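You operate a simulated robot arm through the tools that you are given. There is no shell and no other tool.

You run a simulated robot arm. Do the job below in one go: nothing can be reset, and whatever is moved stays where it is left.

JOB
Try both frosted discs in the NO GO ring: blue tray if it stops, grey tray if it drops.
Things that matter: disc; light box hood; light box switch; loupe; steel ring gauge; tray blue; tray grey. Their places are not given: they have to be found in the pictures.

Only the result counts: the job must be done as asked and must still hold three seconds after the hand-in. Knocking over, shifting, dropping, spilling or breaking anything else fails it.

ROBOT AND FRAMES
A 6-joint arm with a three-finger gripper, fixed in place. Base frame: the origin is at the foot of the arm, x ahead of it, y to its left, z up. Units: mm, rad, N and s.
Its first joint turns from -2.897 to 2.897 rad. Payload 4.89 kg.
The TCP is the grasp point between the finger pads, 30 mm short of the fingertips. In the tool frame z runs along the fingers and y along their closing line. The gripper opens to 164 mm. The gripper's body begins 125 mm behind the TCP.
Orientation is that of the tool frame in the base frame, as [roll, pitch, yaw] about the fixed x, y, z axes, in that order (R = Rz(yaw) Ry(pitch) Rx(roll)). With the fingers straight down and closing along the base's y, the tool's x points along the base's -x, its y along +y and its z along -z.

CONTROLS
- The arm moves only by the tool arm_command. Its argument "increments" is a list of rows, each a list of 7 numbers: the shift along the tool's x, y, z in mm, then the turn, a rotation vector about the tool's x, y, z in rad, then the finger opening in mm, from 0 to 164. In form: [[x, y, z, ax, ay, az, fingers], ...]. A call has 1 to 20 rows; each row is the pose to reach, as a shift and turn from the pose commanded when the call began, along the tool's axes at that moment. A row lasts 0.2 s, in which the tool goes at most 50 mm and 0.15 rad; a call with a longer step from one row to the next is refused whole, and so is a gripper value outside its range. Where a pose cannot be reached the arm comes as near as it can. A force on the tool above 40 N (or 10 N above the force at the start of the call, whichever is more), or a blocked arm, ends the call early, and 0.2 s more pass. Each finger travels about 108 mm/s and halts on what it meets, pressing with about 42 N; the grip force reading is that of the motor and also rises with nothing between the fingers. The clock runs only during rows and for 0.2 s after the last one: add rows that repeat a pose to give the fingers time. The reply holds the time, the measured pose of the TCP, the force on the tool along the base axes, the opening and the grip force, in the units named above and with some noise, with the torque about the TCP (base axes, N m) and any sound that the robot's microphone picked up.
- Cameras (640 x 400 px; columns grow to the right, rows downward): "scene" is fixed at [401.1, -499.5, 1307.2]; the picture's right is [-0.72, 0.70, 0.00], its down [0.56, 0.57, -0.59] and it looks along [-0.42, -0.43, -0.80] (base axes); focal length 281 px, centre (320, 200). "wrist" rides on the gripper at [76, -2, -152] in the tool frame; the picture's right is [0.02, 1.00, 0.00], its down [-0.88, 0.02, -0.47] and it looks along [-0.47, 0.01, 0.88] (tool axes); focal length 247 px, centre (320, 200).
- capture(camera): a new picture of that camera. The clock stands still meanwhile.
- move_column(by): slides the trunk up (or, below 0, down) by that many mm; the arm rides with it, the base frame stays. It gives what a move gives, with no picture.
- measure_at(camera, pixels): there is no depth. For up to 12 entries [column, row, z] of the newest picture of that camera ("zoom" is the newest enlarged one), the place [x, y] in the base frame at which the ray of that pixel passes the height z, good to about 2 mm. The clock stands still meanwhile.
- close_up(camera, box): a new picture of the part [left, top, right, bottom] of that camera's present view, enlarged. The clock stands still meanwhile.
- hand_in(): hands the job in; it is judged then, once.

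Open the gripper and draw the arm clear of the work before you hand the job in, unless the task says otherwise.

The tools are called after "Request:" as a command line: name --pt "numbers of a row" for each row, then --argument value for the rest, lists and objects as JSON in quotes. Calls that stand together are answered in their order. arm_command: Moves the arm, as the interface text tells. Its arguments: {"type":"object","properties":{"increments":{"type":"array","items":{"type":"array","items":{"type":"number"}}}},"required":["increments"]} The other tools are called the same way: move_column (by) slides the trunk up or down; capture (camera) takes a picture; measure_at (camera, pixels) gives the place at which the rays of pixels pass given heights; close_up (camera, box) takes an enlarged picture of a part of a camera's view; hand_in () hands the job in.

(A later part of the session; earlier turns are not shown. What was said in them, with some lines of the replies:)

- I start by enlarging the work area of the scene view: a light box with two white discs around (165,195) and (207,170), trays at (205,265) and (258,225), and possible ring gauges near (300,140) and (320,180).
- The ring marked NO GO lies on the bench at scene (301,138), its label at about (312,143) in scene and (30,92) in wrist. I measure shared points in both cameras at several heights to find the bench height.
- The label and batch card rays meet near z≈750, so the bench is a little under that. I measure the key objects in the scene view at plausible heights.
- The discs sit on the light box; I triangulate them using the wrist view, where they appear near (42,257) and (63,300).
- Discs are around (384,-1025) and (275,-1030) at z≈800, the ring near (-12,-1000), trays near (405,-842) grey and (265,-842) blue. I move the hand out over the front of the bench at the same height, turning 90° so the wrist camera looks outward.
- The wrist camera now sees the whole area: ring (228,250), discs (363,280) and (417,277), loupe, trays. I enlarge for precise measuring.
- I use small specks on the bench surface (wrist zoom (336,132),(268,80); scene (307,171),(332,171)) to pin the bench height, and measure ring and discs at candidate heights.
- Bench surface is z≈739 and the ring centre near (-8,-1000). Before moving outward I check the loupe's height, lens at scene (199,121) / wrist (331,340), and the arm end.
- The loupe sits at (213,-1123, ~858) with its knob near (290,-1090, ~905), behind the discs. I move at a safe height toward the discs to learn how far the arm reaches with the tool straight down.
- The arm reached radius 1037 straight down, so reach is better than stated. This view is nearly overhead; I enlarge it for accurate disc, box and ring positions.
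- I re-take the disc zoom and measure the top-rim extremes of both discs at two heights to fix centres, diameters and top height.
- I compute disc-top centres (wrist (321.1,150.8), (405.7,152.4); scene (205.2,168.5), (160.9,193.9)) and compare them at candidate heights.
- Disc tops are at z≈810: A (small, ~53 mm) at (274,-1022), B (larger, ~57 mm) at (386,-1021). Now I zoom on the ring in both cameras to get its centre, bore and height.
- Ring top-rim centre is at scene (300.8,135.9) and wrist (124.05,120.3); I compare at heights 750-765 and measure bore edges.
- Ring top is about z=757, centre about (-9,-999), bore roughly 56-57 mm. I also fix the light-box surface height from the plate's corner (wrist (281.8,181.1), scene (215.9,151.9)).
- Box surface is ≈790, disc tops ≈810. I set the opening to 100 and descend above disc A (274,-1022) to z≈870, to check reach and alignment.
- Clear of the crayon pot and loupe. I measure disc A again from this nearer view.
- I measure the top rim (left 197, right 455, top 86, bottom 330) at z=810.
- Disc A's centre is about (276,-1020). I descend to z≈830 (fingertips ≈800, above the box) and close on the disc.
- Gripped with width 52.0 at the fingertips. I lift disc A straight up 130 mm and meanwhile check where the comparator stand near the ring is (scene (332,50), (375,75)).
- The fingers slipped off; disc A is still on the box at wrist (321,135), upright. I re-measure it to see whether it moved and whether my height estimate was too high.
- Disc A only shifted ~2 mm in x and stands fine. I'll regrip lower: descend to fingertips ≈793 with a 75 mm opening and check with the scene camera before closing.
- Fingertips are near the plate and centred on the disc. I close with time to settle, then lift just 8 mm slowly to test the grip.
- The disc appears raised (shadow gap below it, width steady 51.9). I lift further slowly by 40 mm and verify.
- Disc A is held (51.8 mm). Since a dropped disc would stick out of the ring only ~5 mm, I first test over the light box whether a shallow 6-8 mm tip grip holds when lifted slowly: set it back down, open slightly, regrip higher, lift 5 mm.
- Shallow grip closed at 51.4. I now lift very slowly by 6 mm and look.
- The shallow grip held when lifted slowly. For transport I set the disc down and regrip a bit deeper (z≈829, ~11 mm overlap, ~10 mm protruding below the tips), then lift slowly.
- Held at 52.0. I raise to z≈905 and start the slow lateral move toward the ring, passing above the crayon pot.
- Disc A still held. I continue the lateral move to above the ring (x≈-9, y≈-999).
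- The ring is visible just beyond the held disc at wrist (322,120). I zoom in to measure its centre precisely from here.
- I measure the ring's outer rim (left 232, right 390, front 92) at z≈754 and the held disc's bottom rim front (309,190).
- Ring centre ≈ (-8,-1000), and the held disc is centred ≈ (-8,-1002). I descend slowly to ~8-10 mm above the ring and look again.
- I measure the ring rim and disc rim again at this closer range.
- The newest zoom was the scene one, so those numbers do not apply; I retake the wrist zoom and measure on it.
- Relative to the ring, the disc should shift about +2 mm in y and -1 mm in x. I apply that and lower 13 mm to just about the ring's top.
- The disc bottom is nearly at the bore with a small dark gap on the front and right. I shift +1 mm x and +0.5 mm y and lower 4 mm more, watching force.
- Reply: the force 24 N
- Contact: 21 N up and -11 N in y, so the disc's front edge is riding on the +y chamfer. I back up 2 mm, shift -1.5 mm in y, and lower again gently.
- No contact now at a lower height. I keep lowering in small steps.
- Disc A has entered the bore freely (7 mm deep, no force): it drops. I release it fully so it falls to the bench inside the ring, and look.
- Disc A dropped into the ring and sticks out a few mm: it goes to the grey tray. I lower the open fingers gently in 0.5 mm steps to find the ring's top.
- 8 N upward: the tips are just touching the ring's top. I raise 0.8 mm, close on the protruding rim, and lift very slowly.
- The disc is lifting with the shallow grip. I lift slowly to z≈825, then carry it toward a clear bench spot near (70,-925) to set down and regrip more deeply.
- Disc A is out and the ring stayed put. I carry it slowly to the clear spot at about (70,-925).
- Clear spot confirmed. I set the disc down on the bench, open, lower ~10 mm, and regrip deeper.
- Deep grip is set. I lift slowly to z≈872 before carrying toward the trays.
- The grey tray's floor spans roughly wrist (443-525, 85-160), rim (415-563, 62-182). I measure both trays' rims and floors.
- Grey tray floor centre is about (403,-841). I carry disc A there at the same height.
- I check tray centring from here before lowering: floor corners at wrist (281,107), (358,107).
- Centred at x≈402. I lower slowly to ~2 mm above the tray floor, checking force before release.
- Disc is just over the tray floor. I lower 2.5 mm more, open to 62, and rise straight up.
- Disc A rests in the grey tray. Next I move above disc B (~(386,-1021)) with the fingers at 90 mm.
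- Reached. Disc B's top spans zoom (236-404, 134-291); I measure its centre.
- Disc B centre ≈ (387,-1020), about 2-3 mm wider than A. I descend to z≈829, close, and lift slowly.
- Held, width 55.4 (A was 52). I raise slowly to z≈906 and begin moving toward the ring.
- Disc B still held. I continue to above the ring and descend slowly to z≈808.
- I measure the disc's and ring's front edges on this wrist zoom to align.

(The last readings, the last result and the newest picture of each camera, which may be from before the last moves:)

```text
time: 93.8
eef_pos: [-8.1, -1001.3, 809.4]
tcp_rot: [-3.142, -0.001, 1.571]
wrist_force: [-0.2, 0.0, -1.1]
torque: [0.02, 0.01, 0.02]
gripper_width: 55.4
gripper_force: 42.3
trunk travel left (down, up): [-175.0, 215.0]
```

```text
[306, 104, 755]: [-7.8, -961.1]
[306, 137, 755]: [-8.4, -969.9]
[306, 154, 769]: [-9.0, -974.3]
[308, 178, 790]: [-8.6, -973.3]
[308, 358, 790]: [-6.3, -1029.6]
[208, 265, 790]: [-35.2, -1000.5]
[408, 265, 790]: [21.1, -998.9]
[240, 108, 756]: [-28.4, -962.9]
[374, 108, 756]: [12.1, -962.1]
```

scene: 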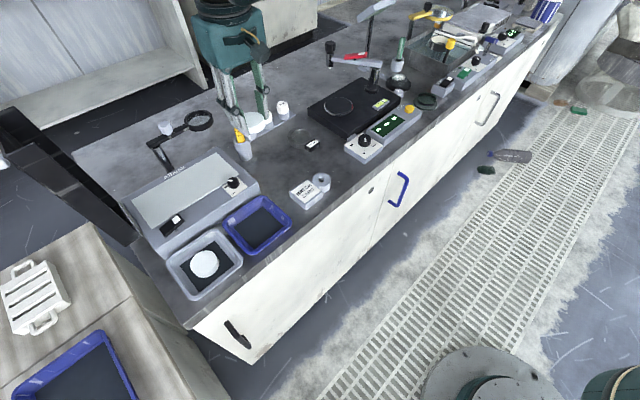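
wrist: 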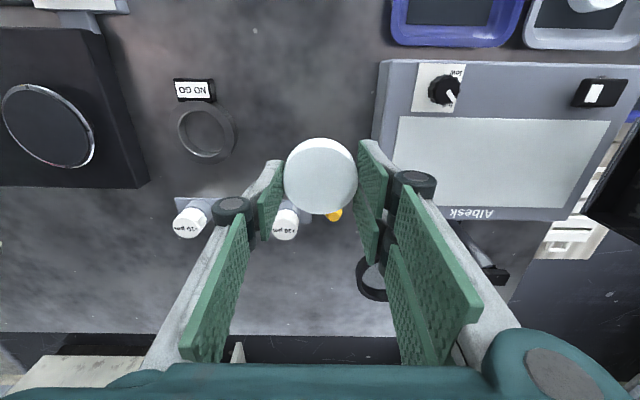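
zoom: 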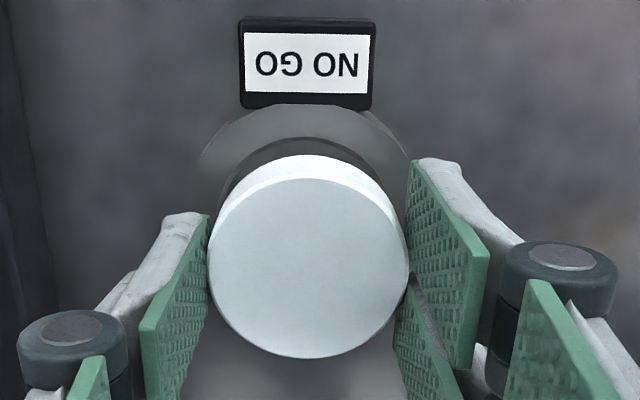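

Disc B needs about +1 mm in y. I apply it and lower 12 mm to just above the ring, then continue in small steps watching the force.

Request:
arm_command --pt "1 -0.5 2 0 0 0 42" --pt "1 -0.5 5 0 0 0 42" --pt "1 -0.5 8 0 0 0 42" --pt "1 -0.5 11 0 0 0 42" --pt "1 -0.5 13 0 0 0 42"

Request:
arm_command --pt "0 0 0.5 0 0 0 42" --pt "0 0 1 0 0 0 42" --pt "0 0 1 0 0 0 42"

Request:
close_up --camera "wrist" --box '[260, 80, 390, 230]'

Request:
close_up --camera "scene" --box '[275, 100, 335, 160]'

```text
time: 95.0
eef_pos: [-11.0, -1000.4, 796.0]
tcp_rot: [3.141, 0.0, 1.571]
wrist_force: [-0.3, -0.1, -1.2]
torque: [0.0, 0.01, -0.01]
gripper_width: 55.2
gripper_force: 41.9
trunk travel left (down, up): [-175.0, 215.0]
```

```text
time: 95.8
eef_pos: [-9.7, -1000.1, 793.7]
tcp_rot: [3.14, 0.001, 1.571]
wrist_force: [0.4, 0.6, -2.1]
torque: [0.0, 0.02, 0.05]
gripper_width: 55.4
gripper_force: 41.9
trunk travel left (down, up): [-175.0, 215.0]
```

```text
2.67 times, centred on (325, 155) of wrist
```

zoom: 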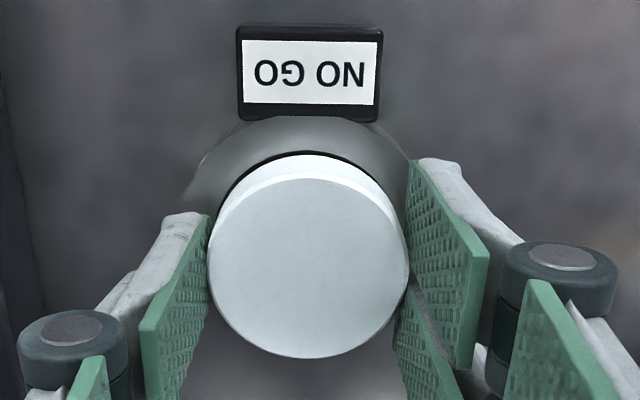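

```text
6.67 times, centred on (305, 130) of scene
```

zoom: 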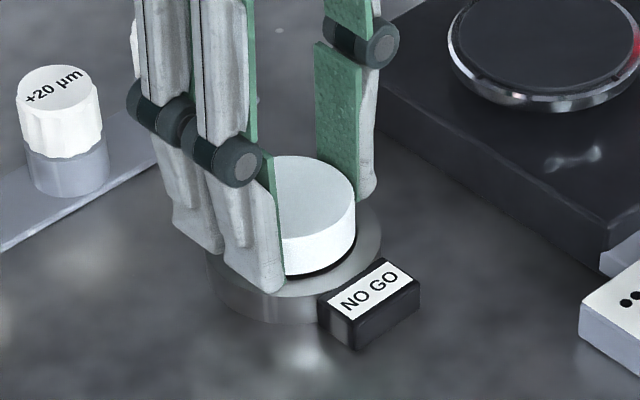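

No contact yet. I continue down in half-millimetre steps.

Request:
arm_command --pt "0 0 0.5 0 0 0 42" --pt "0 0 1 0 0 0 42" --pt "0 0 1 0 0 0 42"

```text
time: 96.6
eef_pos: [-10.4, -1000.0, 793.0]
tcp_rot: [3.141, 0.001, 1.57]
wrist_force: [-0.4, -0.8, -1.1]
torque: [0.0, 0.01, 0.01]
gripper_width: 55.4
gripper_force: 42.2
trunk travel left (down, up): [-175.0, 215.0]
```

Still free; one more millimetre in small steps.

Request:
arm_command --pt "0 0 0.5 0 0 0 42" --pt "0 0 1 0 0 0 42" --pt "0 0 1 0 0 0 42"

Request:
close_up --camera "scene" --box '[275, 100, 335, 160]'

Request:
close_up --camera "wrist" --box '[260, 80, 390, 230]'

```text
time: 97.4
eef_pos: [-8.9, -1000.4, 792.3]
tcp_rot: [3.141, 0.0, 1.569]
wrist_force: [-0.9, 0.6, -1.3]
torque: [0.0, 0.03, 0.05]
gripper_width: 55.5
gripper_force: 41.7
trunk travel left (down, up): [-175.0, 215.0]
```

```text
6.67 times, centred on (305, 130) of scene
```

zoom: 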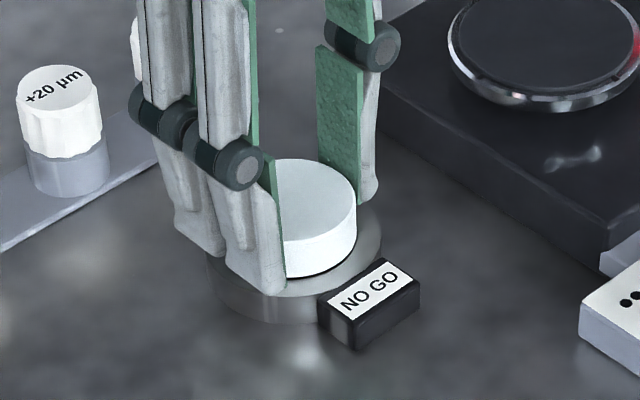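

```text
2.67 times, centred on (325, 155) of wrist
```

zoom: 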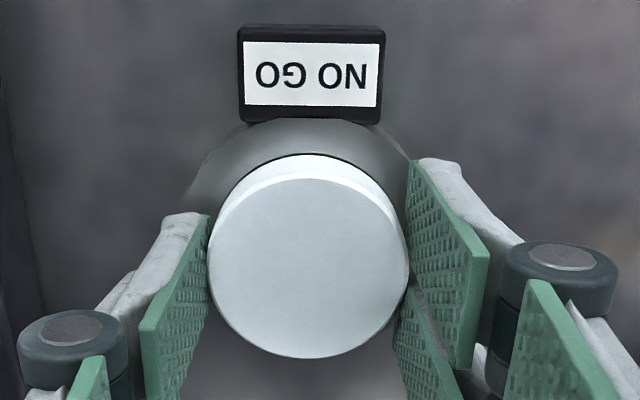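

The front gap is almost closed, still no force. I keep lowering by 1 mm.

Request:
arm_command --pt "0 0 0.5 0 0 0 42" --pt "0 0 1 0 0 0 42" --pt "0 0 1 0 0 0 42"

```text
time: 98.2
eef_pos: [-10.5, -999.2, 791.8]
tcp_rot: [3.141, 0.0, 1.572]
wrist_force: [-3.3, -4.0, 10.0]
torque: [-0.05, 0.08, -0.02]
gripper_width: 55.3
gripper_force: 41.5
trunk travel left (down, up): [-175.0, 215.0]
```

Contact: 10 N up with about -3 N x and -4 N y. I adjust -0.7 mm in x and y with a tiny lift and press again to see if it goes in or stops.

Request:
arm_command --pt "0 0 -0.7 0 0 0 42" --pt "-0.7 -0.7 -0.7 0 0 0 42" --pt "-0.7 -0.7 0 0 0 0 42" --pt "-0.7 -0.7 0 0 0 0 42"

Request:
arm_command --pt "0 0 0.5 0 0 0 42" --pt "0 0 0.5 0 0 0 42"

```text
time: 99.2
eef_pos: [-8.6, -1000.5, 792.1]
tcp_rot: [3.141, 0.0, 1.573]
wrist_force: [2.1, 3.5, 8.1]
torque: [-0.01, -0.03, 0.0]
gripper_width: 55.6
gripper_force: 42.4
trunk travel left (down, up): [-175.0, 215.0]
```

```text
time: 99.8
eef_pos: [-9.2, -999.4, 791.9]
tcp_rot: [3.141, 0.001, 1.573]
wrist_force: [6.3, -1.7, 14.5]
torque: [-0.05, -0.1, 0.05]
gripper_width: 55.4
gripper_force: 42.0
trunk travel left (down, up): [-175.0, 215.0]
```

The lateral force flips sign with small shifts while the upward force persists, so disc B is centred on the chamfer and stopped. I relieve the press and release it to see whether it drops.

Request:
arm_command --pt "0.3 -0.3 -0.5 0 0 0 42" --pt "0.3 -0.3 -0.5 0 0 0 58" --pt "0.3 -0.3 -0.5 0 0 0 68" --pt "0.3 -0.3 -0.5 0 0 0 68" --pt "0.3 -0.3 -0.5 0 0 0 68" --pt "0.3 -0.3 -0.5 0 0 0 68"

Request:
close_up --camera "scene" --box '[275, 100, 335, 160]'

Request:
close_up --camera "wrist" --box '[260, 80, 390, 230]'

```text
time: 101.2
eef_pos: [-9.9, -1001.1, 792.2]
tcp_rot: [3.139, 0.0, 1.571]
wrist_force: [0.2, -0.2, 0.6]
torque: [0.04, 0.04, 0.0]
gripper_width: 68.0
gripper_force: 0.0
trunk travel left (down, up): [-175.0, 215.0]
```

```text
6.67 times, centred on (305, 130) of scene
```

zoom: 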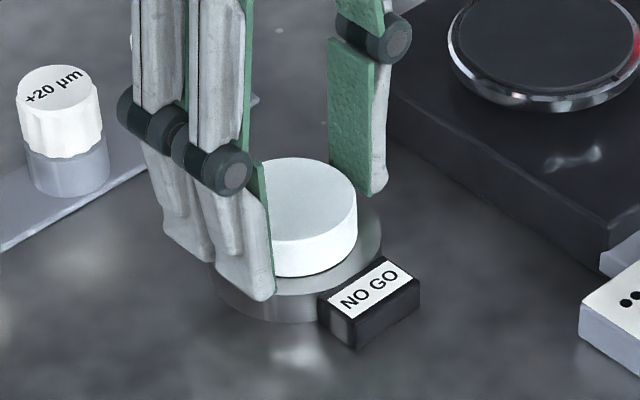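

```text
2.67 times, centred on (325, 155) of wrist
```

zoom: 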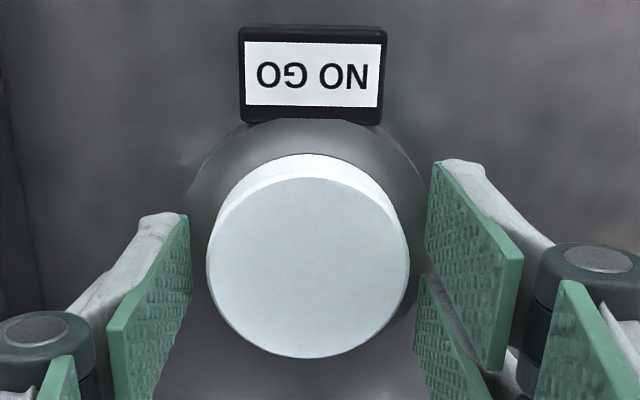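

Disc B sits on top of the ring with its full thickness showing: it stops, so it goes in the blue tray. I lower the fingers 4 mm for a deep grip, close, and lift slowly.

Request:
arm_command --pt "0 0 2 0 0 0 68" --pt "0 0 4 0 0 0 68" --pt "0 0 4 0 0 0 58" --pt "0 0 4 0 0 0 46" --pt "0 0 4 0 0 0 42" --pt "0 0 4 0 0 0 42" --pt "0 0 4 0 0 0 42" --pt "0 0 3.5 0 0 0 42" --pt "0 0 2 0 0 0 42" --pt "0 0 -1 0 0 0 42" --pt "0 0 -5 0 0 0 42" --pt "0 0 -10 0 0 0 42" --pt "0 0 -15 0 0 0 42" --pt "0 0 -20 0 0 0 42" --pt "0 0 -25 0 0 0 42" --pt "0 0 -30 0 0 0 42" --pt "0 0 -33 0 0 0 42" --pt "0 0 -34 0 0 0 42"

Request:
close_up --camera "scene" --box '[265, 80, 345, 160]'

```text
time: 105.0
eef_pos: [-10.1, -1000.5, 824.9]
tcp_rot: [-3.141, -0.001, 1.571]
wrist_force: [0.6, -0.1, -1.1]
torque: [0.04, 0.0, 0.01]
gripper_width: 55.4
gripper_force: 41.8
trunk travel left (down, up): [-175.0, 215.0]
```

```text
5.00 times, centred on (305, 120) of scene
```

zoom: 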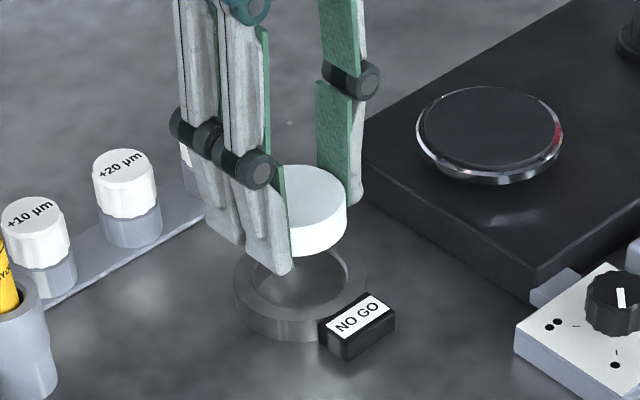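

Held well, ring unmoved. I lift to z≈875 while starting toward the blue tray (floor centre ≈ (264,-841)).

Request:
arm_command --pt "0 0 -2 0 0 0 42" --pt "0 0 -7 0 0 0 42" --pt "0 0 -14 0 0 0 42" --pt "0 0 -21 0 0 0 42" --pt "0 0 -28 0 0 0 42" --pt "0 0 -35 0 0 0 42" --pt "2 2 -41 0 0 0 42" --pt "5 6 -46 0 0 0 42" --pt "10 12 -49 0 0 0 42" --pt "15 19 -50 0 0 0 42" --pt "20 27 -50 0 0 0 42" --pt "25 35 -50 0 0 0 42" --pt "30 43 -50 0 0 0 42" --pt "35 51 -50 0 0 0 42" --pt "40 59 -50 0 0 0 42" --pt "45 67 -50 0 0 0 42" --pt "50 75 -50 0 0 0 42" --pt "54 82 -50 0 0 0 42" --pt "57 87 -50 0 0 0 42" --pt "58 89 -50 0 0 0 42"

Request:
arm_command --pt "2 3 0 0 0 0 42" --pt "6 9 0 0 0 0 42" --pt "11 17 0 0 0 0 42" --pt "17 26 0 0 0 0 42" --pt "23 36 0 0 0 0 42" --pt "29 46 0 0 0 0 42" --pt "35 56 0 0 0 0 42" --pt "41 66 0 0 0 0 42" --pt "47 76 0 0 0 0 42" --pt "53 86 0 0 0 0 42" --pt "59 96 0 0 0 0 42" --pt "65 106 0 0 0 0 42" --pt "71 116 0 0 0 0 42" --pt "77 126 0 0 0 0 42" --pt "83 137 0 0 0 0 42" --pt "89 149 0 0 0 0 42" --pt "94 161 0 0 0 0 42" --pt "98 172 0 0 0 0 42" --pt "101 180 0 0 0 0 42" --pt "102 185 0 0 0 0 42"

Request:
capture --camera "wrist"

Request:
close_up --camera "scene" --box '[140, 130, 340, 310]'

```text
time: 109.2
eef_pos: [79.5, -941.3, 875.5]
tcp_rot: [3.142, 0.0, 1.571]
wrist_force: [-0.3, -0.3, -1.2]
torque: [0.01, -0.01, 0.01]
gripper_width: 55.4
gripper_force: 41.8
trunk travel left (down, up): [-175.0, 215.0]
```

```text
time: 113.4
eef_pos: [263.8, -839.0, 875.0]
tcp_rot: [-3.142, 0.0, 1.573]
wrist_force: [0.1, 0.3, -1.5]
torque: [0.03, -0.08, 0.01]
gripper_width: 55.6
gripper_force: 42.1
trunk travel left (down, up): [-175.0, 215.0]
```

```text
taken
```

wrist: 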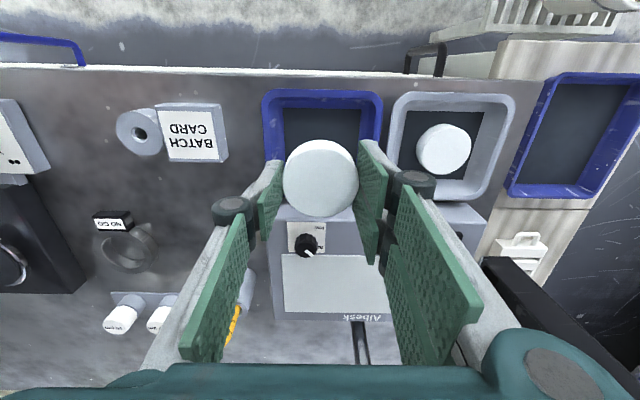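

```text
2.22 times, centred on (240, 220) of scene
```

zoom: 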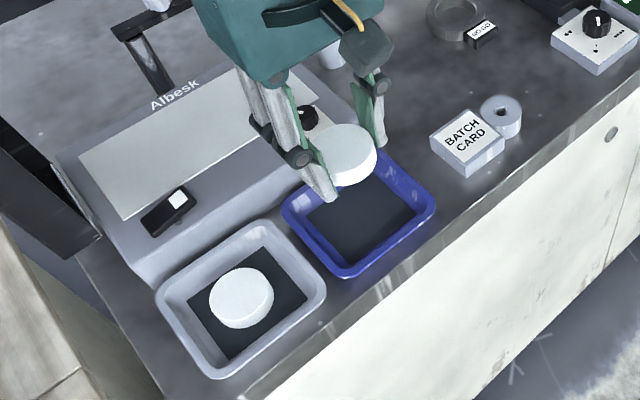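

I check centring over the blue tray (floor corners wrist (284,108), (361,108)).

Request:
measure_at --camera "wrist" --pixels '[[284, 108, 744], [361, 108, 744], [264, 97, 770], [383, 97, 770], [320, 90, 770]]'

```text
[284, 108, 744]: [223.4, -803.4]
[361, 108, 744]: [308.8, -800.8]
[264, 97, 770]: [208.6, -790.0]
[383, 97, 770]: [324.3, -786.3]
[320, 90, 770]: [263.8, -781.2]
```

Blue tray centre is x≈266. I shift +2 mm and lower slowly to just above the tray floor.

Request:
arm_command --pt "0 1 2 0 0 0 42" --pt "-1 2 7 0 0 0 42" --pt "-1 2 14 0 0 0 42" --pt "-1 2 22 0 0 0 42" --pt "-1 2 30 0 0 0 42" --pt "-1 2 38 0 0 0 42" --pt "-1 2 46 0 0 0 42" --pt "-1 2 54 0 0 0 42" --pt "-1 2 62 0 0 0 42" --pt "-1 2 70 0 0 0 42" --pt "-1 2 77 0 0 0 42" --pt "-1 2 83 0 0 0 42" --pt "-1 2 88 0 0 0 42" --pt "-1 2 91 0 0 0 42" --pt "-1 2 93 0 0 0 42"

Request:
close_up --camera "scene" --box '[190, 150, 310, 260]'

```text
time: 116.6
eef_pos: [264.9, -840.8, 781.6]
tcp_rot: [-3.141, 0.001, 1.572]
wrist_force: [1.0, 0.6, -1.1]
torque: [-0.01, 0.02, 0.0]
gripper_width: 55.5
gripper_force: 42.3
trunk travel left (down, up): [-175.0, 215.0]
```

```text
3.64 times, centred on (250, 205) of scene
```

zoom: 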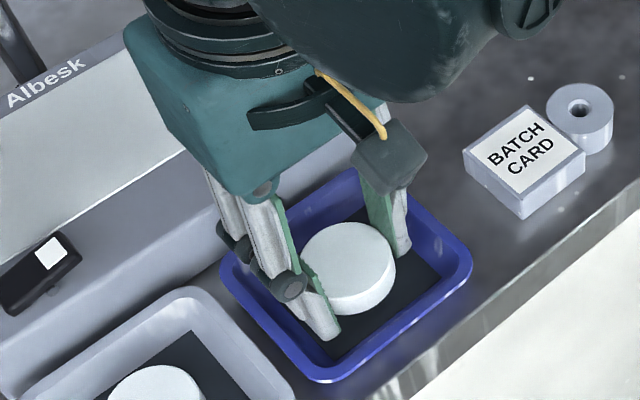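

Disc B is inside the blue tray just above its floor. I lower 1.5 mm more, open to 61, and rise straight up.

Request:
arm_command --pt "0 0 1 0 0 0 42" --pt "0 0 1.5 0 0 0 42" --pt "0 0 1.5 0 0 0 58" --pt "0 0 1.5 0 0 0 61" --pt "0 0 1.5 0 0 0 61"

Request:
arm_command --pt "0 0 -5 0 0 0 61" --pt "0 0 -15 0 0 0 62" --pt "0 0 -35 0 0 0 66" --pt "0 0 -65 0 0 0 75" --pt "0 0 -100 0 0 0 90" --pt "0 0 -140 0 0 0 100" --pt "0 0 -180 0 0 0 100" --pt "0 0 -180 0 0 0 100"

Request:
capture --camera "wrist"

Request:
capture --camera "scene"

```text
time: 117.8
eef_pos: [265.3, -840.9, 781.6]
tcp_rot: [3.141, 0.0, 1.572]
wrist_force: [0.0, 0.1, 0.4]
torque: [0.02, 0.01, -0.01]
gripper_width: 60.9
gripper_force: 0.0
trunk travel left (down, up): [-175.0, 215.0]
```

```text
time: 119.6
eef_pos: [264.4, -841.5, 961.6]
tcp_rot: [3.141, 0.0, 1.572]
wrist_force: [-0.4, 0.5, 0.2]
torque: [-0.03, -0.01, -0.01]
gripper_width: 100.2
gripper_force: 0.0
trunk travel left (down, up): [-175.0, 215.0]
```

```text
taken
```

wrist: 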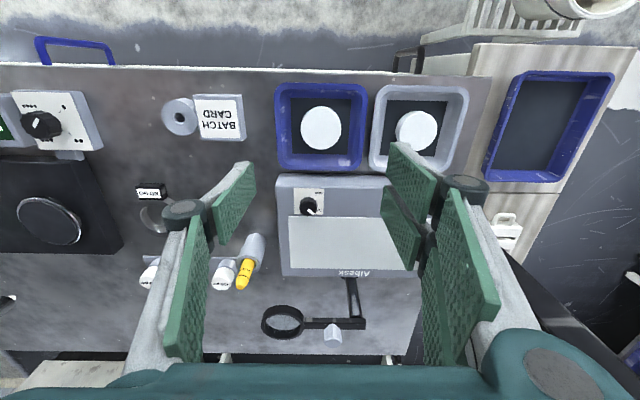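

```text
taken
```

scene: 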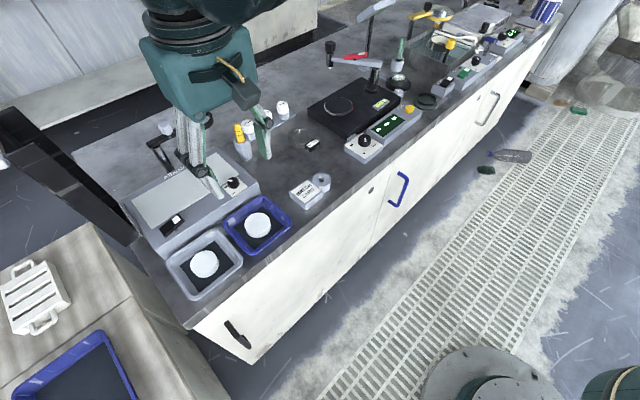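

Both discs lie in their trays and everything else looks in place. I draw the arm back toward the base, clear of the bench, and take a final check.

Request:
arm_command --pt "30 0 -10 0 0 0 120" --pt "70 0 -20 0 0 0 140" --pt "110 0 -30 0 0 0 160" --pt "150 0 -40 0 0 0 164" --pt "190 0 -40 0 0 0 164" --pt "220 0 -40 0 0 0 164" --pt "220 0 -40 0 0 0 164"

Request:
capture --camera "scene"

Request:
close_up --camera "scene" --box '[110, 90, 350, 310]'

```text
time: 121.2
eef_pos: [262.8, -620.5, 1002.1]
tcp_rot: [-3.141, 0.0, 1.573]
wrist_force: [0.5, 0.0, 0.6]
torque: [-0.03, -0.06, -0.03]
gripper_width: 164.0
gripper_force: 0.1
trunk travel left (down, up): [-175.0, 215.0]
```

```text
taken
```

scene: 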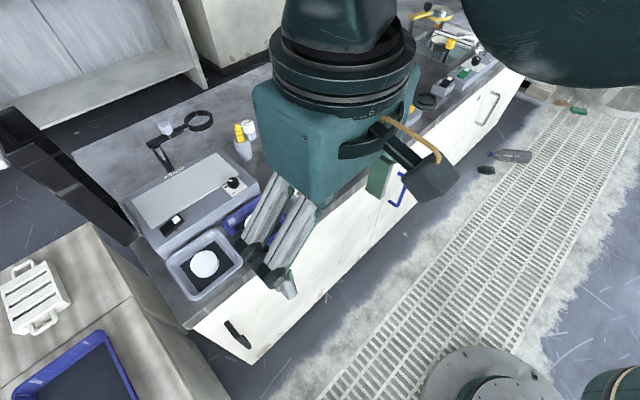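

```text
1.82 times, centred on (230, 200) of scene
```

zoom: 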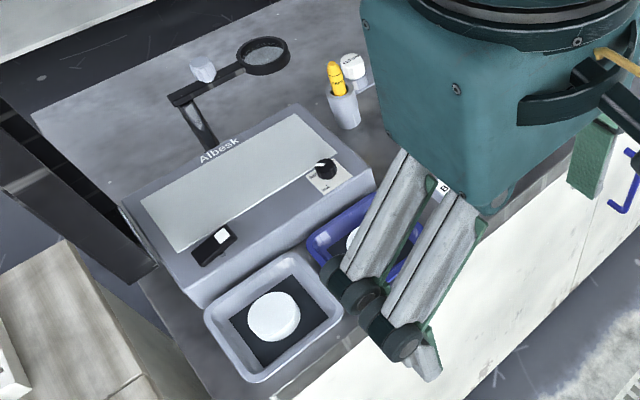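

The arm is clear of the work with the gripper open; disc A (dropped) is in the grey tray and disc B (stopped) in the blue tray, with the ring, loupe and light box undisturbed. I hand the job in.

Request:
hand_in

```text
The job is handed in.
```

I tried both frosted discs in the NO GO ring, sorted them by result, and handed the job in; no verdict came back.

| Disc | Width at grip | In the NO GO ring | Tray |
|---|---|---|---|
| First (right-hand one on the light box in the scene view) | about 52 mm | Dropped freely to the bench inside the ring | Grey |
| Second (left-hand one) | about 55.4 mm | Stopped on top of the ring and stayed there when released | Blue |

- **Slip:** on the first pick-up the fingers slipped off the first disc while lifting. It stayed upright on the light box and moved only about 2 mm. I regripped it lower and carried everything slowly after that.
- **Extra step:** the dropped disc stuck out of the ring only about 5 mm. I lifted it by that edge, set it briefly on a clear patch of bench, took a deeper grip, and then carried it to the grey tray.
- **Other objects:** in the last pictures the ring, loupe, light box and pots all looked undisturbed.

There is a second blue tray off the bench, on the lower cabinet. I used the blue tray on the bench, next to the grey one.
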